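You operate a simulated robot arm through the tools that you are given. There is no shell and no other tool.

You are at the controls of a simulated two-armed robot. One attempt, no reset.

TASK
Pick up the small box labelled "pins" from the middle shelf of the green rack with one hand, pass it to the other hand and put it on the table beside the blue jar. Set down upright: small box.

It is judged by the outcome, as a careful person would: the job done as asked, and still so three seconds after it is handed in. It fails if anything else is knocked over, pushed out of place, dropped, spilled or broken.

THE ROBOT
Two 7-joint arms with two-finger parallel grippers on one trunk, on a base that moves. Base frame: it is fixed to the floor where the robot stands at the start and does not move with it; the origin is under the middle of the robot, x ahead of it, y to its left, z up. Lengths are in m, angles in rad, forces in N, time in s.
The left shoulder is at the start at [0.07, 0.134, 1.176], the right one opposite. With the tool pointing down near the work surface each hand reaches from about 0.1 to 0.64 m from the robot's upright axis, wherever it stands, measured 20 degrees to its own side. Places, roughly: small box [-0.75, 2, 1]; table beside the blue jar (16x12 cm) [1.96, 0.36, 0.92]. Payload 1.57 kg a hand.
The tool frame of a hand sits at the grasp point between the pads (the TCP): z along the fingers, y along the line on which they close. The tips reach 0.03 m beyond it. The gripper opens to 0.08 m. The fingers are 0.017 m wide and 0.012 m thick; the gripper's body (0.04 by 0.082 m) begins 0.08 m behind the TCP.
Orientation is that of the tool frame in the base frame, as [roll, pitch, yaw] about the fixed x, y, z axes, in that order (R = Rz(yaw) Ry(pitch) Rx(roll)). With the fingers straight down and closing along the base's y, the tool's x points along the base's -x, its y along +y and its z along -z.

THE INTERFACE
- The arms move only by the tool apply_moves. It takes "left_increments", "right_increments" or both (then of equal length, played together; a hand with none holds still); each is a list of rows, each an object of numbers (a shift or turn left out is 0, a gripper value left out holds the last): "wx", "wy", "wz": the turn, a rotation vector about the base's x, y, z in rad; "x", "y", "z": the shift along the base's x, y, z in m; "claw": the opening, from 0 (shut) to 1 (fully open). In form: [{"wx": .., "wy": .., "wz": .., "x": .., "y": .., "z": .., "claw": ..}, ...]. A call has 1 to 20 rows; each row shifts and turns the commanded pose from where the row before left it. Rows are played at 5 a second. More than 0.05 m and 0.15 rad between two rows, or a gripper value outside its range, and nothing of the call is played. A pose out of reach is approached as far as the arm can. The call stops where the force on the tool passes 40 N (or 10 N more than at its start, if that is more) or the arm is blocked; 0.2 s more then pass. The fingers move at their own pace (about 0.153 m/s each) and stop on an object; they squeeze with about 43 N. The grip force told is the motor's: it shows also when the fingers shut on nothing. Time passes only in rows, and 0.2 s behind the last, so rows that do not move let the fingers close. The reply holds the time, the measured pose of the TCP, the force on the tool along the base axes, the opening and the grip force, in the units named above and with some noise, with the torque about the TCP (base axes, N m) and any sound that the robot's microphone picked up.
- Cameras (640 x 400 px; columns grow to the right, rows downward): "scene" is now at [0.14, -0.0047, 1.404]; the picture's right is [-0.06, -1.00, 0.00], its down [-0.57, 0.03, -0.82] and it looks along [0.82, -0.05, -0.58] (base axes); focal length 288 px, centre (320, 200). "left" rides on the left gripper at [0.072, 0.007, -0.122] in its tool frame; the picture's right is [-0.09, 1.00, 0.00], its down [-0.84, -0.08, -0.54] and it looks along [-0.54, -0.05, 0.84] (tool axes); focal length 238 px, centre (320, 200). "right" rides on the right gripper at [0.072, -0.007, -0.122] in its tool frame; the picture's right is [0.09, 1.00, 0.00], its down [-0.84, 0.08, -0.54] and it looks along [-0.54, 0.05, 0.84] (tool axes); focal length 238 px, centre (320, 200). There is no depth. A picture from a camera that has moved, and an enlarged one, comes with that camera's place and axes in the base frame and with its lens.
- capture(camera): a new picture of that camera. The clock stands still meanwhile.
- raise_lower(by): slides the trunk up (or, below 0, down) by that many m; the arms and the scene camera ride with it, the base frame stays. It gives what a move gives, with no picture.
- steer(legs): drives the robot by 1 to 6 legs, each [ahead, left, turn to the left] in m, m and rad, along the robot's own axes; the way and the turn of a leg run together, so that a leg with both is an arc; at most 1.5 m and 3.142 rad a leg. The arms and the cameras ride along, it lands a little off, and it stops where it bumps. It gives what a move gives.
- aim_head(pan, tilt): turns the head with the scene camera to pan (to the left, within 1.501 rad either way) and tilt (down, from -0.506 to 1.204), counted from straight ahead of the robot. It gives what a move gives.
- close_up(camera, box): a new picture of the part [left, top, right, bottom] of that camera's present view, enlarged. The clock stands still meanwhile.
- close_job(): hands the job in; it is judged then, once.

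Nothing tells you exact positions but the pictures and the camera data. Unless the task says otherwise, let go and move clear before handing in.

The tools are called as name(argument=value, ...) on one line, values as JSON. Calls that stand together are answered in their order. apply_moves: Moves the arms, as the interface text tells. Its arguments: {"type":"object","properties":{"left_increments":{"type":"array","items":{"type":"object","properties":{"wx":{"type":"number"},"wy":{"type":"number"},"wz":{"type":"number"},"x":{"type":"number"},"y":{"type":"number"},"z":{"type":"number"},"claw":{"type":"number"}}}},"right_increments":{"type":"array","items":{"type":"object","properties":{"wx":{"type":"number"},"wy":{"type":"number"},"wz":{"type":"number"},"x":{"type":"number"},"y":{"type":"number"},"z":{"type":"number"},"claw":{"type":"number"}}}}},"required":[]} The other tools are called the same way: raise_lower (by) moves the trunk up or down; steer (legs) drives the base; aim_head (pan, tilt) turns the head that bears the scene camera; capture (camera) takes a picture; close_up (camera, box) takes an enlarged picture of a part of a camera's view; close_job () hands the job in.

At the start:

```text
time_s: 0.0
left_tool_pos: [0.5166, 0.1934, 1.1991]
left_orientation: [3.139, -0.001, -3.139]
left_wrist_force: [0.2, -0.3, 0.5]
left_wrist_torque: [-0.02, -0.03, 0.03]
left_grip_width: 0.0801
left_grasp_force: 0.1
right_tool_pos: [0.4246, -0.1456, 1.2089]
right_orientation: [3.141, -0.001, -3.141]
right_wrist_force: [-0.4, -0.6, -0.4]
right_wrist_torque: [0.0, -0.04, 0.0]
right_grip_width: 0.0802
right_grasp_force: 0.0
trunk travel left (down, up): [-0.75, 0.19]
robot x, y, heading: [-0.0005, -0.0055, 0.001]
head pan, tilt (commanded): [-0.058, 0.613]
```

scene: 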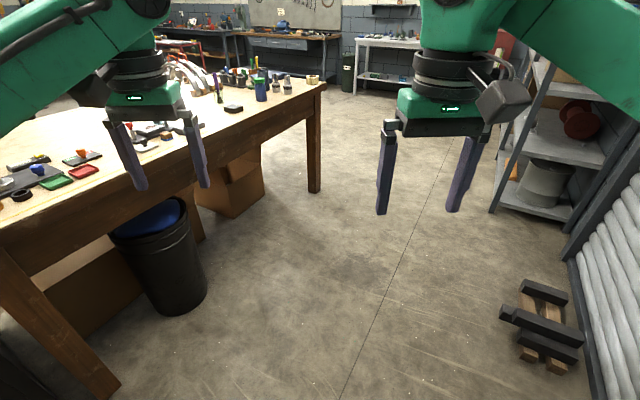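
right: 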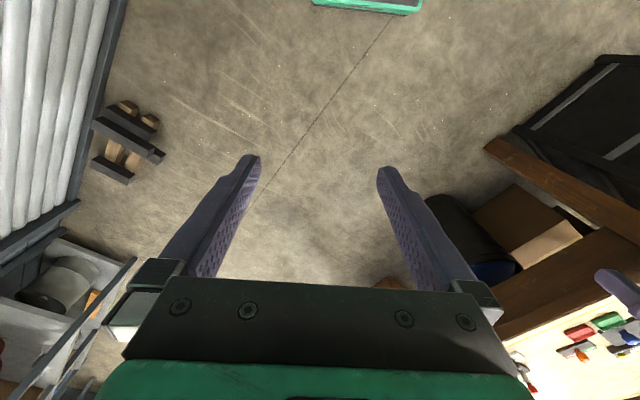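
left: 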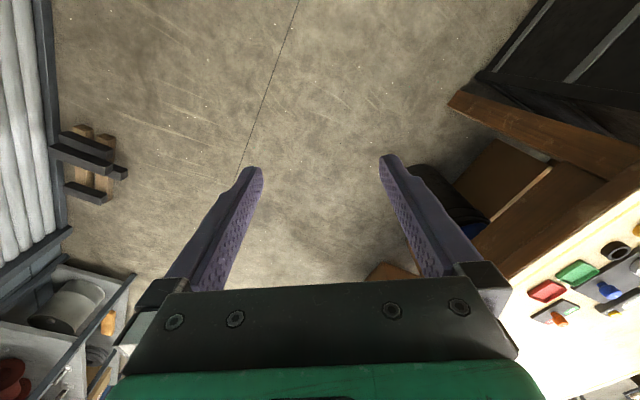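

I see a workbench ahead-left with a blue jar near its far end, and a grey rack on the right; the green rack with the box should be behind-left. I'll turn the head to look to the left first.

aim_head(pan=1.5, tilt=0.3)

capture(camera="scene")

```text
time_s: 1.6
left_tool_pos: [0.5167, 0.1923, 1.1991]
left_orientation: [3.141, 0.0, -3.141]
left_wrist_force: [0.5, -0.5, 0.5]
left_wrist_torque: [0.0, 0.0, 0.01]
left_grip_width: 0.0798
left_grasp_force: 0.0
right_tool_pos: [0.4256, -0.1463, 1.2083]
right_orientation: [3.141, 0.001, -3.141]
right_wrist_force: [0.1, 0.7, -0.9]
right_wrist_torque: [0.0, 0.01, 0.04]
right_grip_width: 0.0801
right_grasp_force: 0.0
trunk travel left (down, up): [-0.75, 0.19]
robot x, y, heading: [-0.0011, -0.0005, -0.003]
head pan, tilt (commanded): [1.499, 0.3]
```

```text
taken
camera scene: at [0.0589, 0.0935, 1.4326], right [1.0, -0.07, 0.0], down [-0.02, -0.3, -0.96], along [0.07, 0.95, -0.3], focal length 288 px, centre (320, 200)
```

scene: 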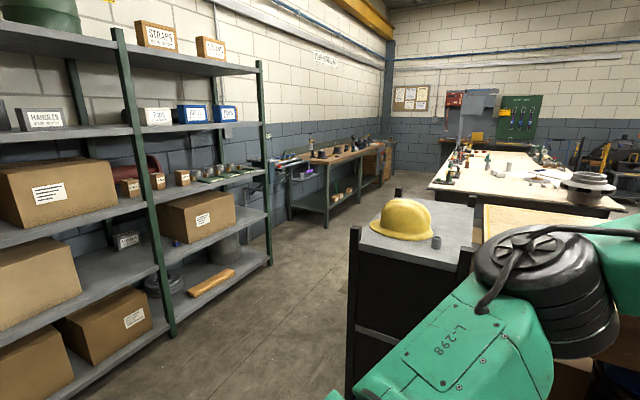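

The green rack stands to my left, with three small boxes on its middle shelf around columns 130–185. I'll zoom in to read the labels.

close_up(camera="scene", box=[100, 130, 270, 236])

close_up(camera="scene", box=[0, 0, 320, 200])

```text
3.76 times, centred on (185, 183) of scene
camera zoom: at [0.0589, 0.0935, 1.4326], right [1.0, -0.07, 0.0], down [-0.02, -0.3, -0.96], along [0.07, 0.95, -0.3], focal length 1086 px, centre (828, 264)
```

zoom: 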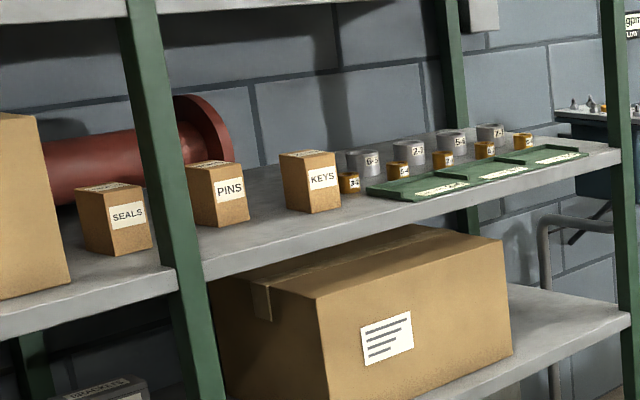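

```text
2.00 times, centred on (160, 100) of scene
camera zoom: at [0.0589, 0.0935, 1.4326], right [1.0, -0.07, 0.0], down [-0.02, -0.3, -0.96], along [0.07, 0.95, -0.3], focal length 577 px, centre (640, 400)
```

zoom: 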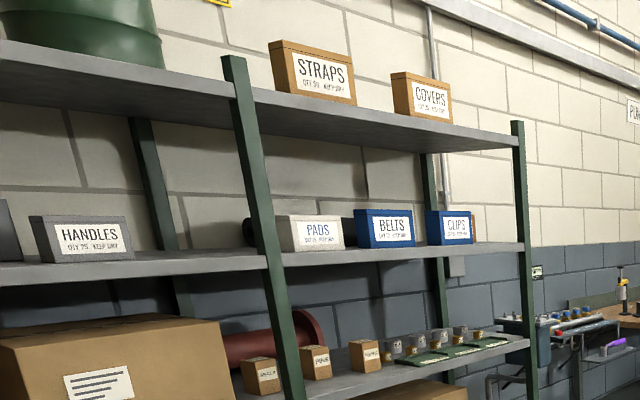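

The rack is turned about 33° against the base axes; "PINS" is just right of the middle post, between "SEALS" and "KEYS", around (-0.84, 2.0, 0.98). I'll turn left and drive towards the rack, staying clear of the black cabinet, then look again.

steer(legs=[[0, 0, 1.571], [0.85, 0.3, 0], [0, 0, 0.95]])

aim_head(pan=-0.3, tilt=0.35)

capture(camera="scene")

```text
time_s: 12.6
left_tool_pos: [-0.828, 1.0311, 1.1987]
left_orientation: [3.141, -0.001, -0.649]
left_wrist_force: [0.4, -0.4, -0.5]
left_wrist_torque: [0.01, 0.02, 0.01]
left_grip_width: 0.0802
left_grasp_force: 0.1
right_tool_pos: [-0.5507, 1.2453, 1.2083]
right_orientation: [3.141, -0.001, -0.648]
right_wrist_force: [0.4, 0.0, -0.9]
right_wrist_torque: [0.02, -0.02, 0.02]
right_grip_width: 0.0799
right_grasp_force: 0.0
trunk travel left (down, up): [-0.75, 0.19]
robot x, y, heading: [-0.2986, 0.8752, 2.492]
head pan, tilt (commanded): [1.499, 0.3]
```

```text
time_s: 14.4
left_tool_pos: [-0.8289, 1.0312, 1.1988]
left_orientation: [3.141, 0.0, -0.65]
left_wrist_force: [-1.0, 0.2, 0.5]
left_wrist_torque: [0.02, -0.02, 0.02]
left_grip_width: 0.08
left_grasp_force: 0.1
right_tool_pos: [-0.5509, 1.2442, 1.2076]
right_orientation: [3.141, -0.001, -0.649]
right_wrist_force: [0.7, -0.3, 0.7]
right_wrist_torque: [0.0, -0.01, -0.03]
right_grip_width: 0.0799
right_grasp_force: 0.1
trunk travel left (down, up): [-0.75, 0.19]
robot x, y, heading: [-0.3007, 0.8712, 2.489]
head pan, tilt (commanded): [-0.3, 0.351]
```

```text
taken
camera scene: at [-0.3932, 0.9783, 1.4279], right [0.81, 0.58, 0.0], down [0.2, -0.28, -0.94], along [-0.55, 0.76, -0.34], focal length 288 px, centre (320, 200)
```

scene: 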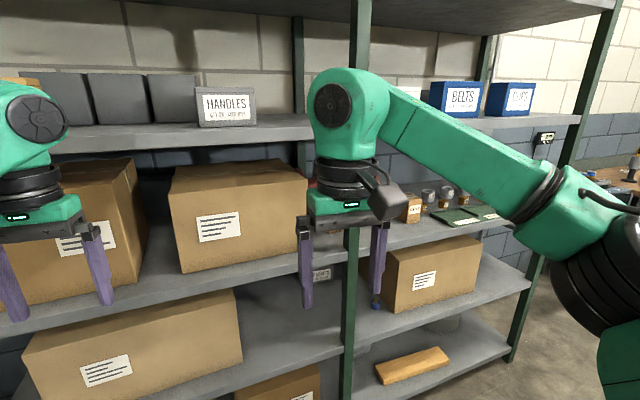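

The robot faces the rack with the boxes hidden behind the right arm. I'll pull both hands back and down a little to clear the view and give clearance to the shelves before moving closer.

apply_moves(left_increments=[{"x": 0.03, "y": -0.023, "z": -0.03}, {"x": 0.03, "y": -0.023, "z": -0.03}, {"x": 0.03, "y": -0.023, "z": -0.03}, {"x": 0.03, "y": -0.023, "z": -0.03}, {"x": 0.03, "y": -0.023, "z": -0.03}, {"x": 0.03, "y": -0.023, "z": -0.03}], right_increments=[{"x": 0.02, "y": -0.015, "z": -0.03}, {"x": 0.02, "y": -0.015, "z": -0.03}, {"x": 0.02, "y": -0.015, "z": -0.03}, {"x": 0.02, "y": -0.015, "z": -0.03}, {"x": 0.02, "y": -0.015, "z": -0.03}, {"x": 0.02, "y": -0.015, "z": -0.03}])

steer(legs=[[0, 0, 0.083], [0.1, -0.3, 0]])

capture(camera="scene")

```text
time_s: 15.8
left_tool_pos: [-0.6792, 0.9193, 1.0502]
left_orientation: [3.141, -0.001, -0.648]
left_wrist_force: [0.5, 0.1, 0.0]
left_wrist_torque: [-0.02, -0.03, 0.0]
left_grip_width: 0.0802
left_grasp_force: 0.0
left hand out of reach, approached as far as the arm can: row 6
right_tool_pos: [-0.4294, 1.1544, 1.0289]
right_orientation: [-3.141, -0.002, -0.651]
right_wrist_force: [0.4, 0.5, -0.6]
right_wrist_torque: [0.03, -0.01, 0.03]
right_grip_width: 0.0799
right_grasp_force: 0.1
trunk travel left (down, up): [-0.75, 0.19]
robot x, y, heading: [-0.2966, 0.8715, 2.492]
head pan, tilt (commanded): [-0.3, 0.351]
```

```text
time_s: 18.4
left_tool_pos: [-0.6061, 1.1901, 1.05]
left_orientation: [-3.14, 0.001, -0.57]
left_wrist_force: [0.2, 0.3, -0.6]
left_wrist_torque: [-0.02, 0.0, 0.02]
left_grip_width: 0.0798
left_grasp_force: 0.0
right_tool_pos: [-0.3745, 1.4438, 1.0288]
right_orientation: [3.14, 0.0, -0.57]
right_wrist_force: [0.4, 0.8, -0.3]
right_wrist_torque: [0.02, 0.04, 0.01]
right_grip_width: 0.0797
right_grasp_force: 0.1
trunk travel left (down, up): [-0.75, 0.19]
robot x, y, heading: [-0.2234, 1.1728, 2.569]
head pan, tilt (commanded): [-0.3, 0.351]
```

```text
taken
camera scene: at [-0.3246, 1.2715, 1.4279], right [0.77, 0.64, 0.0], down [0.22, -0.26, -0.94], along [-0.6, 0.72, -0.34], focal length 288 px, centre (320, 200)
```

scene: 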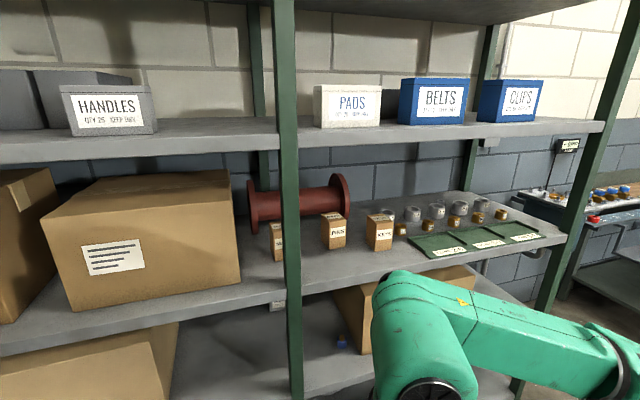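

close_up(camera="scene", box=[240, 190, 432, 310])

```text
3.33 times, centred on (336, 250) of scene
camera zoom: at [-0.3246, 1.2715, 1.4279], right [0.77, 0.64, 0.0], down [0.22, -0.26, -0.94], along [-0.6, 0.72, -0.34], focal length 962 px, centre (267, 33)
```

zoom: 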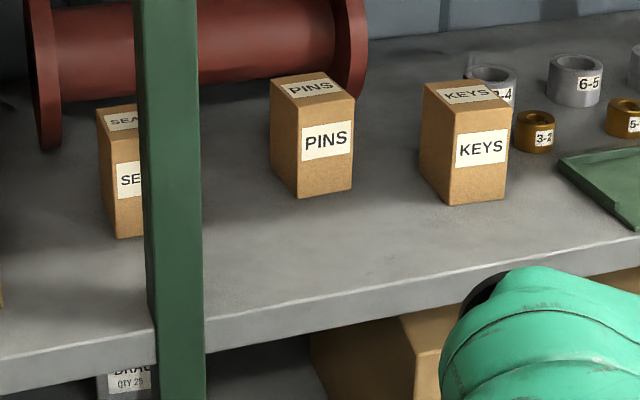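

I now see the PINS box about 15 cm behind the shelf's front edge, roughly 6 cm wide, 7 cm deep and 10 cm tall, with free space on both sides. Before approaching I want to see how the arms are folded.

aim_head(pan=-0.3, tilt=0.9)

capture(camera="scene")

capture(camera="right")

```text
time_s: 19.4
left_tool_pos: [-0.6041, 1.191, 1.0495]
left_orientation: [-3.141, 0.0, -0.57]
left_wrist_force: [-0.9, 0.2, 0.8]
left_wrist_torque: [-0.02, 0.0, -0.03]
left_grip_width: 0.08
left_grasp_force: 0.0
right_tool_pos: [-0.3749, 1.4435, 1.029]
right_orientation: [-3.141, -0.001, -0.572]
right_wrist_force: [-0.3, 0.7, -1.1]
right_wrist_torque: [-0.04, 0.03, -0.02]
right_grip_width: 0.0803
right_grasp_force: 0.0
trunk travel left (down, up): [-0.75, 0.19]
robot x, y, heading: [-0.2266, 1.1748, 2.565]
head pan, tilt (commanded): [-0.3, 0.901]
```

```text
taken
camera scene: at [-0.313, 1.259, 1.3804], right [0.77, 0.64, 0.0], down [0.5, -0.6, -0.62], along [-0.4, 0.48, -0.78], focal length 288 px, centre (320, 200)
```

scene: 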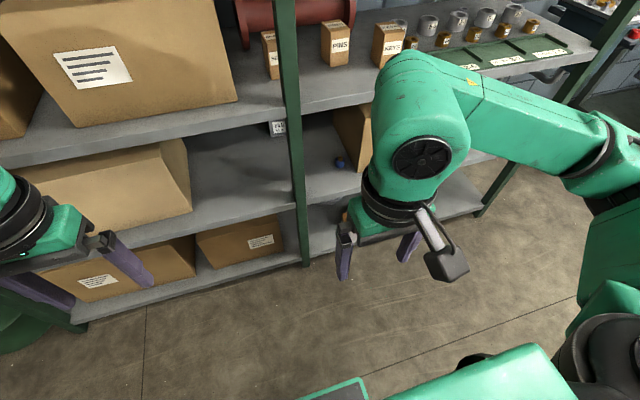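

```text
taken
camera right: at [-0.3097, 1.4115, 1.15], right [-0.46, -0.89, 0.0], down [-0.75, 0.39, 0.54], along [-0.48, 0.25, -0.84], focal length 238 px, centre (320, 200)
```

right: 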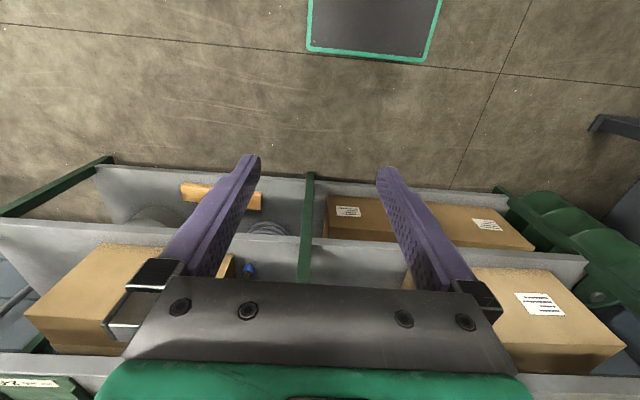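

The arms are folded with the elbows out to the sides and the base front is only about 0.22 m from its axis, so there is room. I'll first test, with empty hands in open space, whether the right hand can point inward and down as I want for the handover.

apply_moves(right_increments=[{"x": -0.0126, "y": 0.0082, "wx": 0.0748, "wy": 0.1148}, {"x": -0.0126, "y": 0.0082, "wx": 0.0748, "wy": 0.1148}, {"x": -0.0126, "y": 0.0082, "wx": 0.0748, "wy": 0.1148}, {"x": -0.0126, "y": 0.0082, "wx": 0.0748, "wy": 0.1148}, {"x": -0.0126, "y": 0.0082, "wx": 0.0748, "wy": 0.1148}, {"x": -0.0126, "y": 0.0082, "wx": 0.0748, "wy": 0.1148}, {"x": -0.0126, "y": 0.0082, "wx": 0.0748, "wy": 0.1148}])

apply_moves(right_increments=[{"x": -0.0049, "y": -0.0075, "wz": 0.1428}, {"x": -0.0049, "y": -0.0075, "wz": 0.1428}, {"x": -0.0049, "y": -0.0075, "wz": 0.1428}, {"x": -0.0049, "y": -0.0075, "wz": 0.1428}, {"x": -0.0049, "y": -0.0075, "wz": 0.1428}, {"x": -0.0049, "y": -0.0075, "wz": 0.1428}, {"x": -0.0049, "y": -0.0075, "wz": 0.1428}, {"x": -0.0049, "y": -0.0075, "wz": 0.1428}, {"x": -0.0049, "y": -0.0075, "wz": 0.1428}, {"x": -0.0049, "y": -0.0075, "wz": 0.1428}, {"x": -0.0049, "y": -0.0075, "wz": 0.1428}])

capture(camera="scene")

```text
time_s: 21.0
left_tool_pos: [-0.6041, 1.1917, 1.0502]
left_orientation: [-3.141, 0.0, -0.57]
left_wrist_force: [-0.1, 0.0, 0.1]
left_wrist_torque: [0.02, 0.0, 0.0]
left_grip_width: 0.0802
left_grasp_force: 0.1
right_tool_pos: [-0.4176, 1.4651, 1.0301]
right_orientation: [-3.127, 0.434, -0.537]
right_wrist_force: [0.3, -0.7, -0.5]
right_wrist_torque: [0.04, 0.0, -0.01]
right_grip_width: 0.0796
right_grasp_force: 0.1
right hand out of reach, approached as far as the arm can: row 4, 5, 6, 7
trunk travel left (down, up): [-0.75, 0.19]
robot x, y, heading: [-0.2243, 1.1755, 2.567]
head pan, tilt (commanded): [-0.3, 0.901]
```

```text
time_s: 23.4
left_tool_pos: [-0.6047, 1.1916, 1.0502]
left_orientation: [-3.141, 0.002, -0.571]
left_wrist_force: [0.6, 0.8, 0.6]
left_wrist_torque: [0.01, -0.02, 0.01]
left_grip_width: 0.0801
left_grasp_force: 0.1
right_tool_pos: [-0.4505, 1.3225, 0.9789]
right_orientation: [-3.087, 0.479, 0.823]
right_wrist_force: [0.2, 0.4, 0.2]
right_wrist_torque: [-0.01, -0.01, 0.01]
right_grip_width: 0.0799
right_grasp_force: 0.0
right hand out of reach, approached as far as the arm can: row 8, 9, 10, 11
trunk travel left (down, up): [-0.75, 0.19]
robot x, y, heading: [-0.2256, 1.176, 2.567]
head pan, tilt (commanded): [-0.3, 0.901]
```

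```text
taken
camera scene: at [-0.3128, 1.2597, 1.3803], right [0.77, 0.64, 0.0], down [0.5, -0.6, -0.62], along [-0.4, 0.48, -0.78], focal length 288 px, centre (320, 200)
```

scene: 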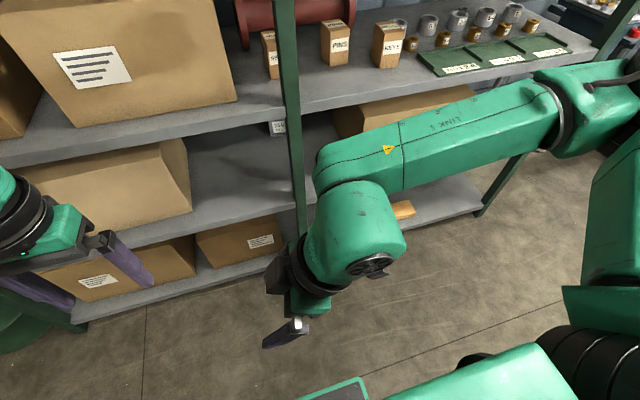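

The folded arm is too close to the body for this tilt, so I'll push the right hand further forward and see whether the inward-pointing pose becomes reachable there.

apply_moves(right_increments=[{"x": -0.0252, "y": 0.0163}, {"x": -0.0252, "y": 0.0163}, {"x": -0.0252, "y": 0.0163}, {"x": -0.0252, "y": 0.0163}, {"x": -0.0252, "y": 0.0163}])

capture(camera="scene")

```text
time_s: 24.6
left_tool_pos: [-0.6044, 1.1908, 1.0506]
left_orientation: [3.141, 0.0, -0.57]
left_wrist_force: [0.6, 0.1, -0.8]
left_wrist_torque: [-0.01, -0.02, -0.02]
left_grip_width: 0.0802
left_grasp_force: 0.0
right_tool_pos: [-0.4509, 1.3215, 0.9774]
right_orientation: [-3.088, 0.478, 0.82]
right_wrist_force: [-0.4, 0.3, 0.3]
right_wrist_torque: [-0.02, -0.01, 0.0]
right_grip_width: 0.0799
right_grasp_force: 0.1
right hand out of reach, approached as far as the arm can: row 1, 2, 3, 4, 5
trunk travel left (down, up): [-0.75, 0.19]
robot x, y, heading: [-0.2215, 1.1731, 2.568]
head pan, tilt (commanded): [-0.3, 0.901]
```

```text
taken
camera scene: at [-0.3129, 1.2593, 1.3803], right [0.77, 0.64, 0.0], down [0.5, -0.6, -0.62], along [-0.4, 0.48, -0.78], focal length 288 px, centre (320, 200)
```

scene: 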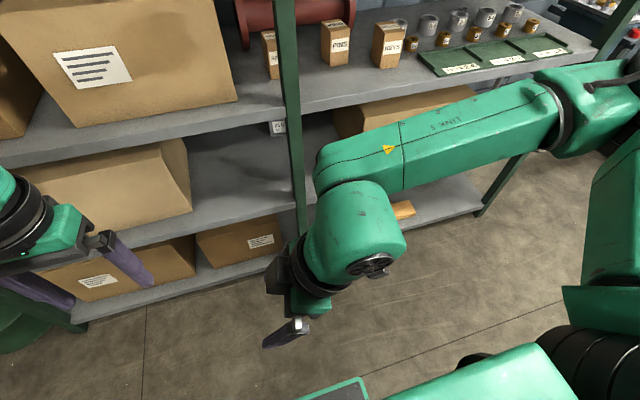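

The arm is stuck at a limit with this inward turn. I'll undo the yaw (pointing forward again) and see how the forward-pointing pose works further out.

apply_moves(right_increments=[{"wz": -0.1428}, {"wz": -0.1428}, {"wz": -0.1428}, {"wz": -0.1428}, {"wz": -0.1428}, {"wz": -0.1428}, {"wz": -0.1428}, {"wz": -0.1428}, {"wz": -0.1428}, {"wz": -0.1428}, {"wz": -0.1428}])

capture(camera="scene")

```text
time_s: 26.6
left_tool_pos: [-0.6062, 1.1924, 1.0493]
left_orientation: [-3.141, 0.001, -0.57]
left_wrist_force: [-0.7, -0.5, 0.2]
left_wrist_torque: [0.0, -0.01, -0.05]
left_grip_width: 0.0796
left_grasp_force: 0.1
right_tool_pos: [-0.453, 1.3242, 0.9799]
right_orientation: [-3.078, 0.486, -0.434]
right_wrist_force: [-0.5, -0.5, 1.1]
right_wrist_torque: [-0.09, -0.08, 0.08]
right_grip_width: 0.0798
right_grasp_force: 0.2
trunk travel left (down, up): [-0.75, 0.19]
robot x, y, heading: [-0.2249, 1.1718, 2.574]
head pan, tilt (commanded): [-0.3, 0.901]
stopped in row 10 (right hand): the force on the tool passed its limit at 52 N (the readings are from after the stop); the commanded pose is now the measured one
```

```text
taken
camera scene: at [-0.3134, 1.2588, 1.3803], right [0.77, 0.64, 0.0], down [0.5, -0.6, -0.62], along [-0.4, 0.48, -0.78], focal length 288 px, centre (320, 200)
```

scene: 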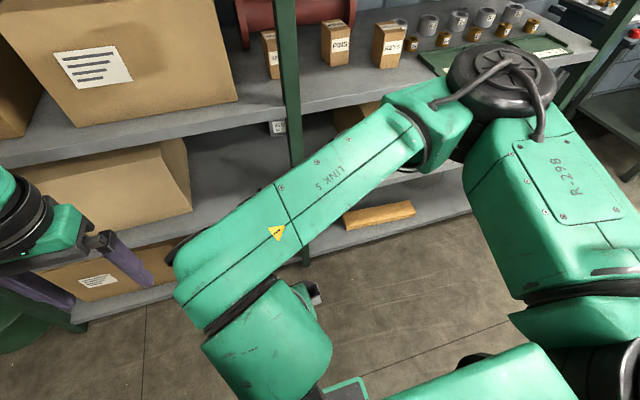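

The right arm folded itself awkwardly (elbow forward) and touched its own body; nothing around was moved. I'll bring the right hand out forward, right and up to unfold it.

apply_moves(right_increments=[{"x": -0.0086, "y": 0.0282, "z": 0.021}, {"x": -0.0086, "y": 0.0282, "z": 0.021}, {"x": -0.0086, "y": 0.0282, "z": 0.021}, {"x": -0.0086, "y": 0.0282, "z": 0.021}])

capture(camera="scene")

capture(camera="left")

```text
time_s: 27.6
left_tool_pos: [-0.6032, 1.1919, 1.051]
left_orientation: [-3.141, 0.001, -0.571]
left_wrist_force: [0.5, -0.8, 0.7]
left_wrist_torque: [-0.03, -0.01, 0.01]
left_grip_width: 0.08
left_grasp_force: 0.1
right_tool_pos: [-0.4855, 1.4384, 1.0639]
right_orientation: [-3.081, 0.487, -0.433]
right_wrist_force: [0.0, 0.3, -0.6]
right_wrist_torque: [-0.01, 0.01, 0.03]
right_grip_width: 0.08
right_grasp_force: 0.1
trunk travel left (down, up): [-0.75, 0.19]
robot x, y, heading: [-0.2262, 1.172, 2.567]
head pan, tilt (commanded): [-0.3, 0.901]
```

```text
taken
camera scene: at [-0.3122, 1.2606, 1.3803], right [0.77, 0.64, 0.0], down [0.5, -0.6, -0.62], along [-0.4, 0.47, -0.78], focal length 288 px, centre (320, 200)
```

scene: 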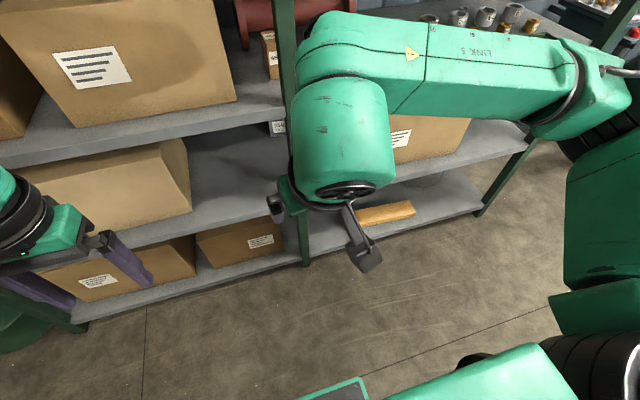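

```text
taken
camera left: at [-0.5474, 1.1482, 1.1731], right [-0.61, -0.79, 0.0], down [-0.66, 0.52, 0.54], along [-0.43, 0.33, -0.84], focal length 238 px, centre (320, 200)
```

left: 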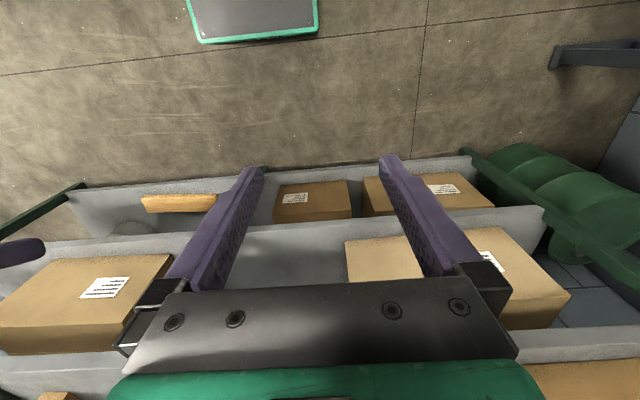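

The arm is unfolding fine. I'll continue forward/up, straighten the yaw and tilt the fingers to about 35° below horizontal, the intended shelf approach attitude.

apply_moves(right_increments=[{"x": -0.0128, "y": 0.0226, "z": 0.014, "wx": -0.022, "wy": 0.015, "wz": -0.056}, {"x": -0.0128, "y": 0.0226, "z": 0.014, "wx": -0.023, "wy": 0.014, "wz": -0.057}, {"x": -0.0128, "y": 0.0226, "z": 0.014}, {"x": -0.0128, "y": 0.0226, "z": 0.014}, {"x": -0.0128, "y": 0.0226, "z": 0.014, "wx": 0.0641, "wy": 0.0991}, {"x": -0.0128, "y": 0.0226, "z": 0.014, "wx": 0.0641, "wy": 0.0991}, {"wx": 0.0641, "wy": 0.0991}, {"wx": 0.0641, "wy": 0.0991}])

capture(camera="scene")

capture(camera="right")

```text
time_s: 29.4
left_tool_pos: [-0.6047, 1.191, 1.0509]
left_orientation: [-3.141, 0.0, -0.572]
left_wrist_force: [0.1, -0.2, 0.1]
left_wrist_torque: [-0.01, -0.05, -0.03]
left_grip_width: 0.08
left_grasp_force: 0.1
right_tool_pos: [-0.5627, 1.5722, 1.1475]
right_orientation: [-3.141, 0.964, -0.574]
right_wrist_force: [-0.3, -0.9, -0.3]
right_wrist_torque: [0.0, -0.01, 0.01]
right_grip_width: 0.0801
right_grasp_force: 0.0
trunk travel left (down, up): [-0.75, 0.19]
robot x, y, heading: [-0.2283, 1.1709, 2.572]
head pan, tilt (commanded): [-0.3, 0.901]
```

```text
taken
camera scene: at [-0.3121, 1.2592, 1.3804], right [0.77, 0.64, 0.0], down [0.5, -0.6, -0.62], along [-0.4, 0.48, -0.78], focal length 288 px, centre (320, 200)
```

scene: 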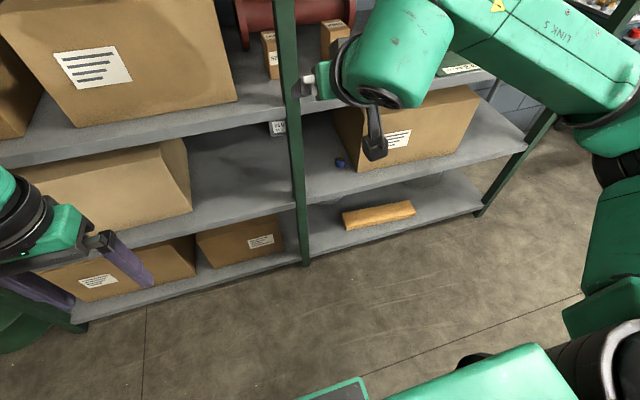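

```text
taken
camera right: at [-0.44, 1.5012, 1.1576], right [-0.5, -0.86, -0.08], down [-0.07, -0.05, 1.0], along [-0.86, 0.5, -0.04], focal length 238 px, centre (320, 200)
```

right: 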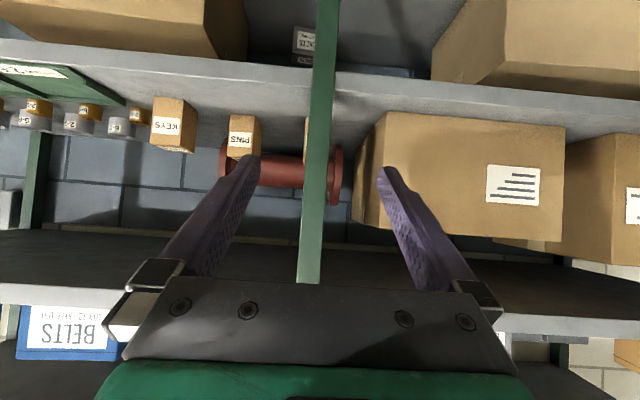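

The 35° forward attitude works. I'll zoom in with the wrist camera to triangulate the PINS box.

close_up(camera="right", box=[120, 60, 376, 220])

aim_head(pan=-0.2, tilt=0.45)

capture(camera="scene")

```text
2.50 times, centred on (248, 140) of right
camera zoom: at [-0.44, 1.5012, 1.1576], right [-0.5, -0.86, -0.08], down [-0.07, -0.05, 1.0], along [-0.86, 0.5, -0.04], focal length 596 px, centre (500, 350)
```

zoom: 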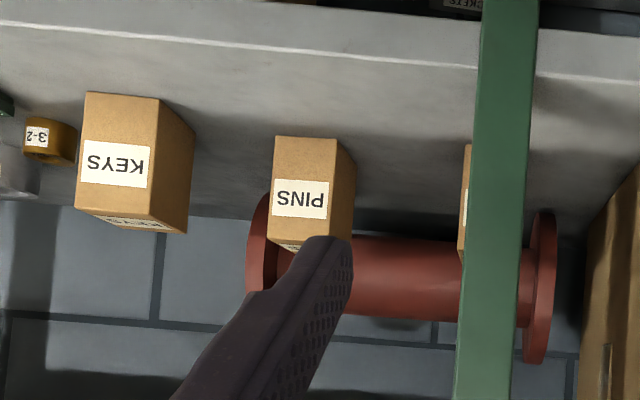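

```text
time_s: 30.3
left_tool_pos: [-0.6053, 1.1916, 1.0498]
left_orientation: [3.142, 0.0, -0.572]
left_wrist_force: [-0.3, 0.2, 0.1]
left_wrist_torque: [0.02, 0.01, -0.02]
left_grip_width: 0.0797
left_grasp_force: 0.0
right_tool_pos: [-0.5629, 1.5732, 1.1467]
right_orientation: [-3.141, 0.961, -0.576]
right_wrist_force: [0.6, -0.1, -0.5]
right_wrist_torque: [0.03, -0.01, 0.02]
right_grip_width: 0.0799
right_grasp_force: 0.0
trunk travel left (down, up): [-0.75, 0.19]
robot x, y, heading: [-0.2231, 1.1766, 2.567]
head pan, tilt (commanded): [-0.201, 0.45]
```

```text
taken
camera scene: at [-0.3302, 1.2656, 1.4186], right [0.7, 0.72, 0.0], down [0.31, -0.3, -0.9], along [-0.64, 0.63, -0.44], focal length 288 px, centre (320, 200)
```

scene: 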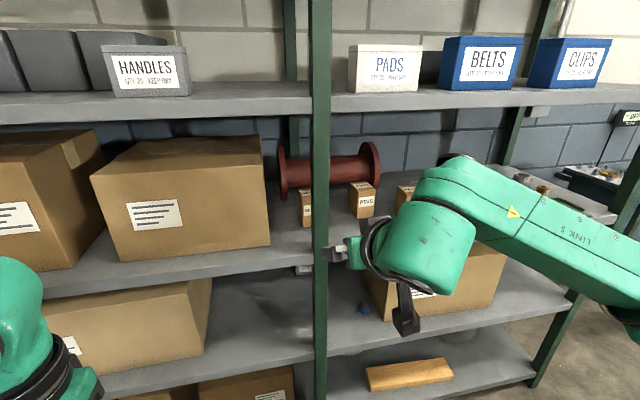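

PINS triangulates to roughly centre (-0.855, 1.979), shelf top z≈0.944, box about 6×6×10 cm and square to the rack. I'll drive forward-right so the right hand lines up with it, still staying short of the box.

steer(legs=[[0.25, -0.18, 0]])

capture(camera="right")

capture(camera="scene")

```text
time_s: 32.4
left_tool_pos: [-0.718, 1.4761, 1.0502]
left_orientation: [-3.141, 0.001, -0.567]
left_wrist_force: [0.1, 1.3, -0.6]
left_wrist_torque: [0.06, -0.01, -0.02]
left_grip_width: 0.0799
left_grasp_force: 0.1
right_tool_pos: [-0.678, 1.8578, 1.1481]
right_orientation: [-3.14, 0.964, -0.572]
right_wrist_force: [-0.6, -0.2, 0.0]
right_wrist_torque: [-0.01, 0.0, 0.02]
right_grip_width: 0.08
right_grasp_force: 0.0
trunk travel left (down, up): [-0.75, 0.19]
robot x, y, heading: [-0.337, 1.4621, 2.571]
head pan, tilt (commanded): [-0.201, 0.45]
```

```text
taken
camera right: at [-0.5556, 1.7862, 1.158], right [-0.5, -0.87, -0.08], down [-0.07, -0.05, 1.0], along [-0.87, 0.5, -0.04], focal length 238 px, centre (320, 200)
```

right: 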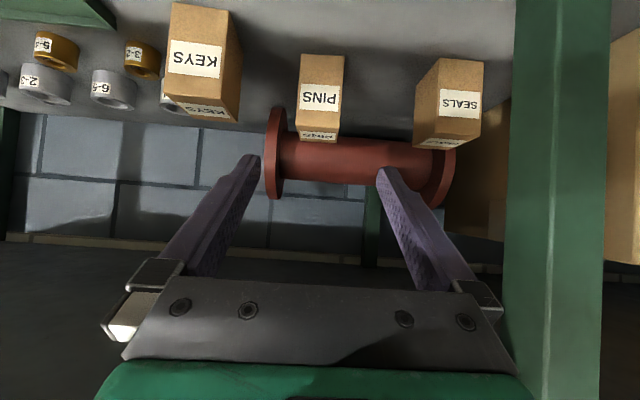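

```text
taken
camera scene: at [-0.4444, 1.5507, 1.4188], right [0.7, 0.72, 0.0], down [0.31, -0.3, -0.9], along [-0.65, 0.63, -0.43], focal length 288 px, centre (320, 200)
```

scene: 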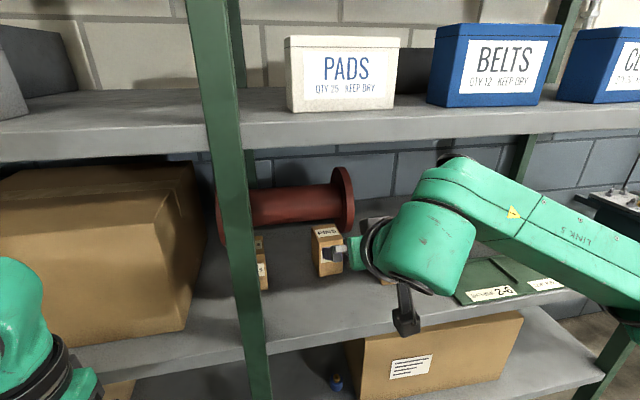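

The hand now faces the box nicely. One zoomed wrist view to refine the position before lowering.

close_up(camera="right", box=[220, 30, 412, 150])

close_up(camera="scene", box=[240, 180, 432, 300])

```text
3.33 times, centred on (316, 90) of right
camera zoom: at [-0.5556, 1.7862, 1.158], right [-0.5, -0.87, -0.08], down [-0.07, -0.05, 1.0], along [-0.87, 0.5, -0.04], focal length 794 px, centre (333, 567)
```

zoom: 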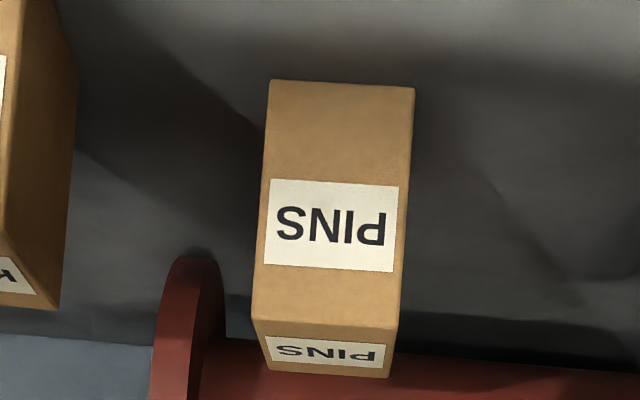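

```text
3.33 times, centred on (336, 240) of scene
camera zoom: at [-0.4444, 1.5507, 1.4188], right [0.7, 0.72, 0.0], down [0.31, -0.3, -0.9], along [-0.65, 0.63, -0.43], focal length 962 px, centre (267, 67)
```

zoom: 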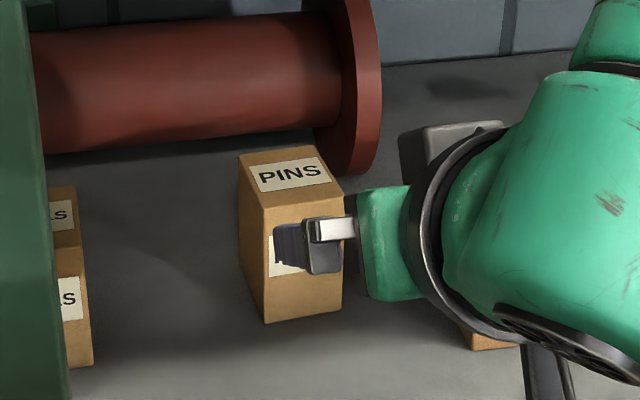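

The box front face centre is at about (-0.829, 1.960), turned a few degrees from my hand, shelf at z≈0.944. I'll align yaw (+0.06), steepen to 40°, and lower in front of the shelf edge to z≈0.986.

apply_moves(right_increments=[{"wx": -0.0243, "wy": -0.0378, "wz": 0.03, "z": -0.02}, {"wx": -0.0243, "wy": -0.0378, "wz": 0.03, "z": -0.03}, {"x": 0.002, "y": 0.004, "z": -0.03}, {"x": 0.002, "y": 0.004, "z": -0.03}, {"x": 0.002, "y": 0.002, "z": -0.03}, {"z": -0.022}])

capture(camera="right")

capture(camera="scene")

```text
time_s: 33.8
left_tool_pos: [-0.7196, 1.4765, 1.0491]
left_orientation: [3.141, -0.001, -0.566]
left_wrist_force: [0.6, 0.4, -0.1]
left_wrist_torque: [-0.03, 0.0, 0.02]
left_grip_width: 0.0801
left_grasp_force: 0.0
right_tool_pos: [-0.6724, 1.8669, 0.9867]
right_orientation: [3.137, 0.87, -0.516]
right_wrist_force: [0.6, -0.8, -0.3]
right_wrist_torque: [0.01, 0.02, -0.03]
right_grip_width: 0.0798
right_grasp_force: 0.0
trunk travel left (down, up): [-0.75, 0.19]
robot x, y, heading: [-0.3394, 1.4597, 2.573]
head pan, tilt (commanded): [-0.201, 0.45]
```

```text
taken
camera right: at [-0.547, 1.8047, 1.0088], right [-0.44, -0.9, -0.07], down [-0.14, 0.0, 0.99], along [-0.89, 0.44, -0.13], focal length 238 px, centre (320, 200)
```

right: 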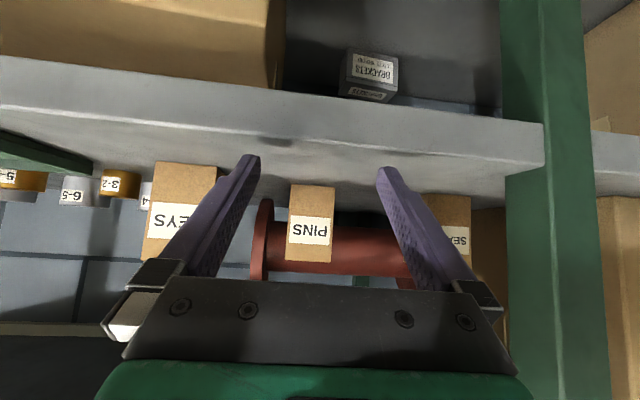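

```text
taken
camera scene: at [-0.4449, 1.5523, 1.4187], right [0.7, 0.72, 0.0], down [0.31, -0.3, -0.9], along [-0.65, 0.63, -0.44], focal length 288 px, centre (320, 200)
```

scene: 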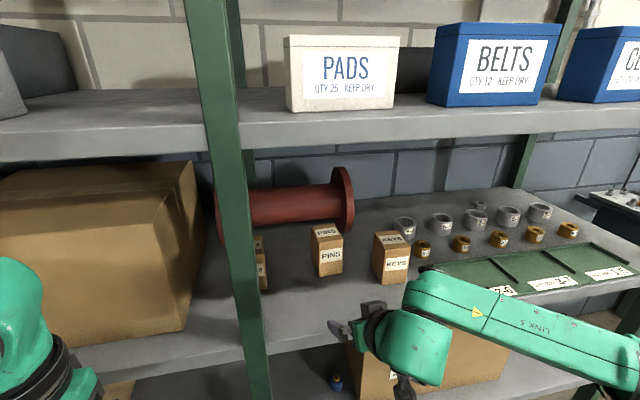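

The hand is now low in front of the shelf, fingers just above shelf level. Zoom both cameras once more to fix the final approach.

close_up(camera="scene", box=[260, 200, 420, 300])

close_up(camera="right", box=[216, 140, 424, 270])

```text
4.00 times, centred on (340, 250) of scene
camera zoom: at [-0.4449, 1.5523, 1.4187], right [0.7, 0.72, 0.0], down [0.31, -0.3, -0.9], along [-0.65, 0.63, -0.44], focal length 1154 px, centre (240, 0)
```

zoom: 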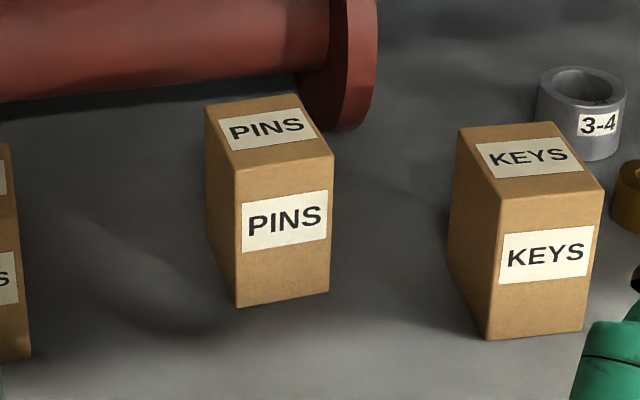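

```text
3.08 times, centred on (320, 205) of right
camera zoom: at [-0.547, 1.8047, 1.0088], right [-0.44, -0.9, -0.07], down [-0.14, 0.0, 0.99], along [-0.89, 0.44, -0.13], focal length 733 px, centre (320, 185)
```

zoom: 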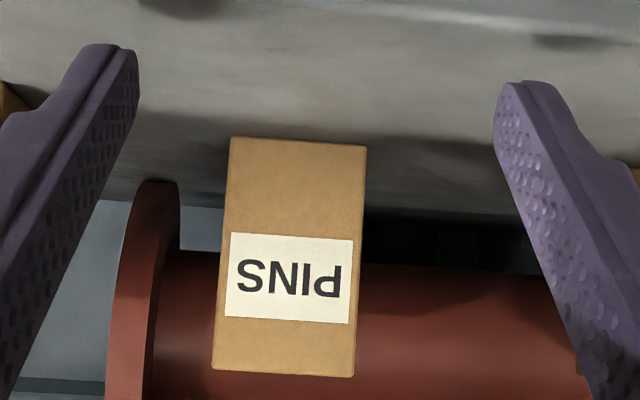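

Estimates agree: box centre about (-0.858, 1.976), hand laterally centred within ~4 mm. I'll move in halfway and check.

apply_moves(right_increments=[{"x": -0.0222, "y": 0.013}, {"x": -0.0222, "y": 0.013}, {"x": -0.0222, "y": 0.013}, {"x": -0.0222, "y": 0.013}])

capture(camera="right")

close_up(camera="scene", box=[240, 180, 480, 330])

```text
time_s: 34.8
left_tool_pos: [-0.7208, 1.4785, 1.0495]
left_orientation: [-3.139, 0.0, -0.566]
left_wrist_force: [0.2, -1.1, 0.5]
left_wrist_torque: [-0.01, -0.01, -0.01]
left_grip_width: 0.0801
left_grasp_force: 0.1
right_tool_pos: [-0.7638, 1.9182, 0.9851]
right_orientation: [3.137, 0.871, -0.514]
right_wrist_force: [-0.1, -0.8, -0.6]
right_wrist_torque: [0.03, 0.01, -0.01]
right_grip_width: 0.0802
right_grasp_force: 0.1
trunk travel left (down, up): [-0.75, 0.19]
robot x, y, heading: [-0.3395, 1.4633, 2.576]
head pan, tilt (commanded): [-0.201, 0.45]
```

```text
taken
camera right: at [-0.6375, 1.8566, 1.0078], right [-0.44, -0.9, -0.07], down [-0.15, 0.0, 0.99], along [-0.89, 0.44, -0.13], focal length 238 px, centre (320, 200)
```

right: 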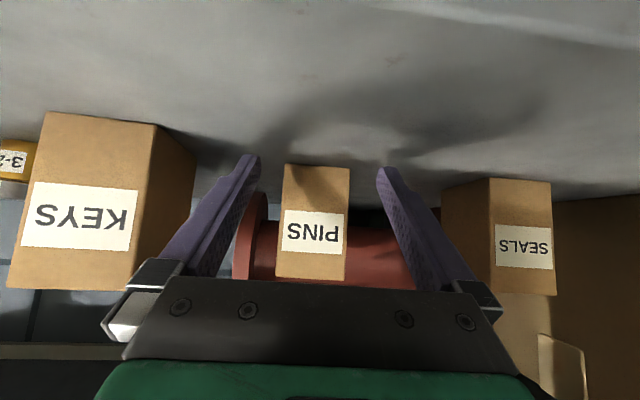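

```text
2.67 times, centred on (360, 255) of scene
camera zoom: at [-0.4464, 1.5524, 1.4185], right [0.7, 0.72, 0.0], down [0.31, -0.3, -0.9], along [-0.65, 0.63, -0.44], focal length 769 px, centre (213, 53)
```

zoom: 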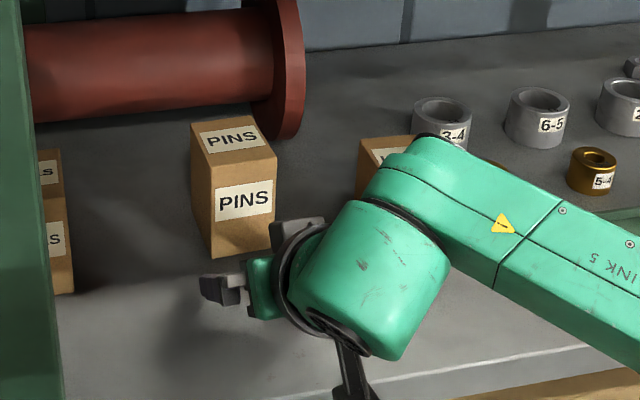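

The fingers straddle PINS with even gaps. Before going the last 10 cm I want to check how the forearm passes over the KEYS box, so I'll look further right with the head.

aim_head(pan=-0.75, tilt=0.55)

capture(camera="scene")

```text
time_s: 35.8
left_tool_pos: [-0.7196, 1.4776, 1.05]
left_orientation: [-3.14, 0.0, -0.566]
left_wrist_force: [0.3, -0.1, -0.2]
left_wrist_torque: [-0.01, -0.01, 0.01]
left_grip_width: 0.08
left_grasp_force: 0.1
right_tool_pos: [-0.761, 1.9188, 0.9866]
right_orientation: [3.139, 0.874, -0.515]
right_wrist_force: [0.0, 0.2, 0.4]
right_wrist_torque: [-0.04, -0.01, 0.0]
right_grip_width: 0.0799
right_grasp_force: 0.0
trunk travel left (down, up): [-0.75, 0.19]
robot x, y, heading: [-0.3406, 1.4624, 2.571]
head pan, tilt (commanded): [-0.75, 0.55]
```

```text
taken
camera scene: at [-0.4014, 1.575, 1.4096], right [0.97, 0.25, 0.0], down [0.13, -0.51, -0.85], along [-0.21, 0.83, -0.52], focal length 288 px, centre (320, 200)
```

scene: 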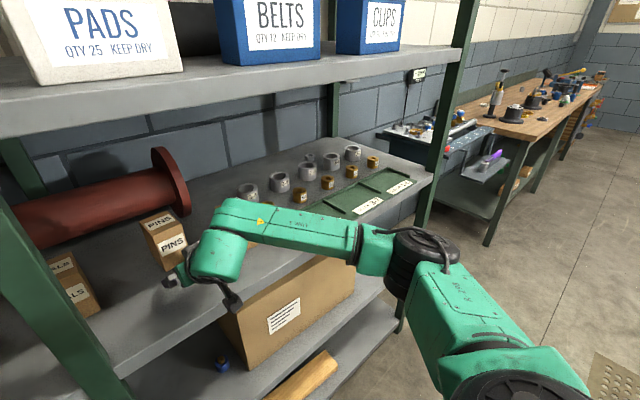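

The forearm runs back and outward from the wrist, well clear of KEYS. I'll move in the remaining ~10 cm.

apply_moves(right_increments=[{"x": -0.0218, "y": 0.0131}, {"x": -0.0218, "y": 0.0131}, {"x": -0.0218, "y": 0.0131}, {"x": -0.0218, "y": 0.0131}])

capture(camera="right")

close_up(camera="scene", box=[60, 180, 300, 330])

```text
time_s: 36.8
left_tool_pos: [-0.7197, 1.4767, 1.0498]
left_orientation: [-3.14, -0.001, -0.568]
left_wrist_force: [-0.5, 0.7, 0.0]
left_wrist_torque: [-0.02, -0.03, 0.02]
left_grip_width: 0.0801
left_grasp_force: 0.1
right_tool_pos: [-0.8516, 1.971, 0.9853]
right_orientation: [3.137, 0.87, -0.515]
right_wrist_force: [0.0, 1.1, 0.0]
right_wrist_torque: [-0.02, -0.01, -0.01]
right_grip_width: 0.08
right_grasp_force: 0.1
trunk travel left (down, up): [-0.75, 0.19]
robot x, y, heading: [-0.3434, 1.46, 2.57]
head pan, tilt (commanded): [-0.75, 0.55]
```

```text
taken
camera right: at [-0.7264, 1.9091, 1.0083], right [-0.44, -0.9, -0.07], down [-0.14, 0.0, 0.99], along [-0.89, 0.44, -0.13], focal length 238 px, centre (320, 200)
```

right: 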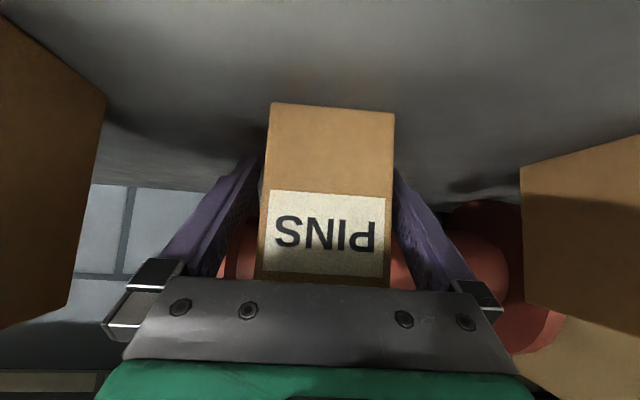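

```text
2.67 times, centred on (180, 255) of scene
camera zoom: at [-0.4028, 1.575, 1.4095], right [0.97, 0.25, 0.0], down [0.13, -0.51, -0.85], along [-0.21, 0.83, -0.52], focal length 769 px, centre (693, 53)
```

zoom: 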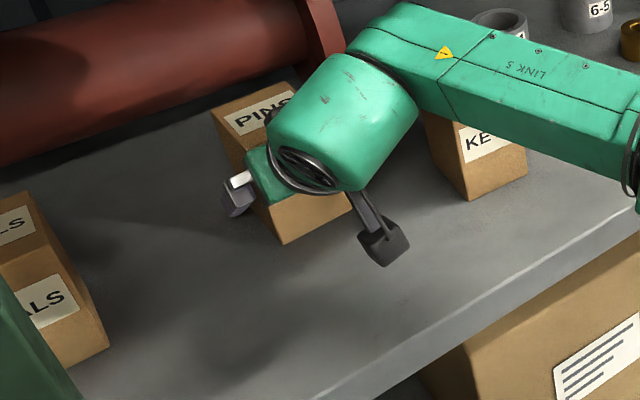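

The box sits centred between the fingers. Closing the right gripper.

apply_moves(right_increments=[{"claw": 0.0}, {"claw": 0.0}, {"claw": 0.0}, {"claw": 0.0}, {"claw": 0.0}])

capture(camera="right")

```text
time_s: 38.0
left_tool_pos: [-0.7189, 1.478, 1.0501]
left_orientation: [-3.141, 0.0, -0.567]
left_wrist_force: [0.2, -0.5, -0.1]
left_wrist_torque: [0.03, -0.01, 0.02]
left_grip_width: 0.0801
left_grasp_force: 0.1
right_tool_pos: [-0.8508, 1.9716, 0.9853]
right_orientation: [3.137, 0.871, -0.514]
right_wrist_force: [0.8, -0.3, 0.1]
right_wrist_torque: [-0.11, 0.04, 0.08]
right_grip_width: 0.06
right_grasp_force: 42.9
trunk travel left (down, up): [-0.75, 0.19]
robot x, y, heading: [-0.3402, 1.4626, 2.572]
head pan, tilt (commanded): [-0.75, 0.55]
```

```text
taken
camera right: at [-0.725, 1.909, 1.0087], right [-0.44, -0.9, -0.07], down [-0.14, -0.01, 0.99], along [-0.89, 0.44, -0.13], focal length 238 px, centre (320, 200)
```

right: 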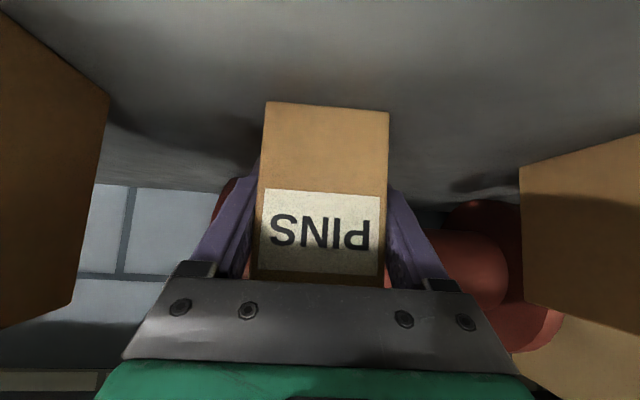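

Grip width is 0.060 m with 43 N – the box is held. Lift 6 cm, then check and retreat straight out of the shelf.

apply_moves(right_increments=[{"z": 0.012}, {"z": 0.016}, {"z": 0.016}, {"z": 0.016}])

capture(camera="right")

```text
time_s: 39.0
left_tool_pos: [-0.7197, 1.4762, 1.0506]
left_orientation: [3.141, -0.001, -0.567]
left_wrist_force: [-0.5, 0.0, -0.1]
left_wrist_torque: [-0.01, 0.01, -0.02]
left_grip_width: 0.0802
left_grasp_force: 0.1
right_tool_pos: [-0.8505, 1.9722, 1.0461]
right_orientation: [3.137, 0.872, -0.515]
right_wrist_force: [0.0, 1.1, -3.2]
right_wrist_torque: [0.02, -0.05, 0.0]
right_grip_width: 0.0598
right_grasp_force: 43.1
trunk travel left (down, up): [-0.75, 0.19]
robot x, y, heading: [-0.3384, 1.4625, 2.574]
head pan, tilt (commanded): [-0.75, 0.55]
```

```text
taken
camera right: at [-0.7238, 1.9095, 1.0683], right [-0.44, -0.9, -0.07], down [-0.15, -0.01, 0.99], along [-0.89, 0.44, -0.13], focal length 238 px, centre (320, 200)
```

right: 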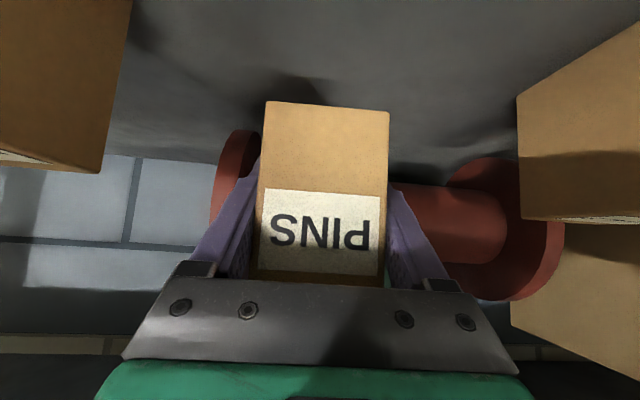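

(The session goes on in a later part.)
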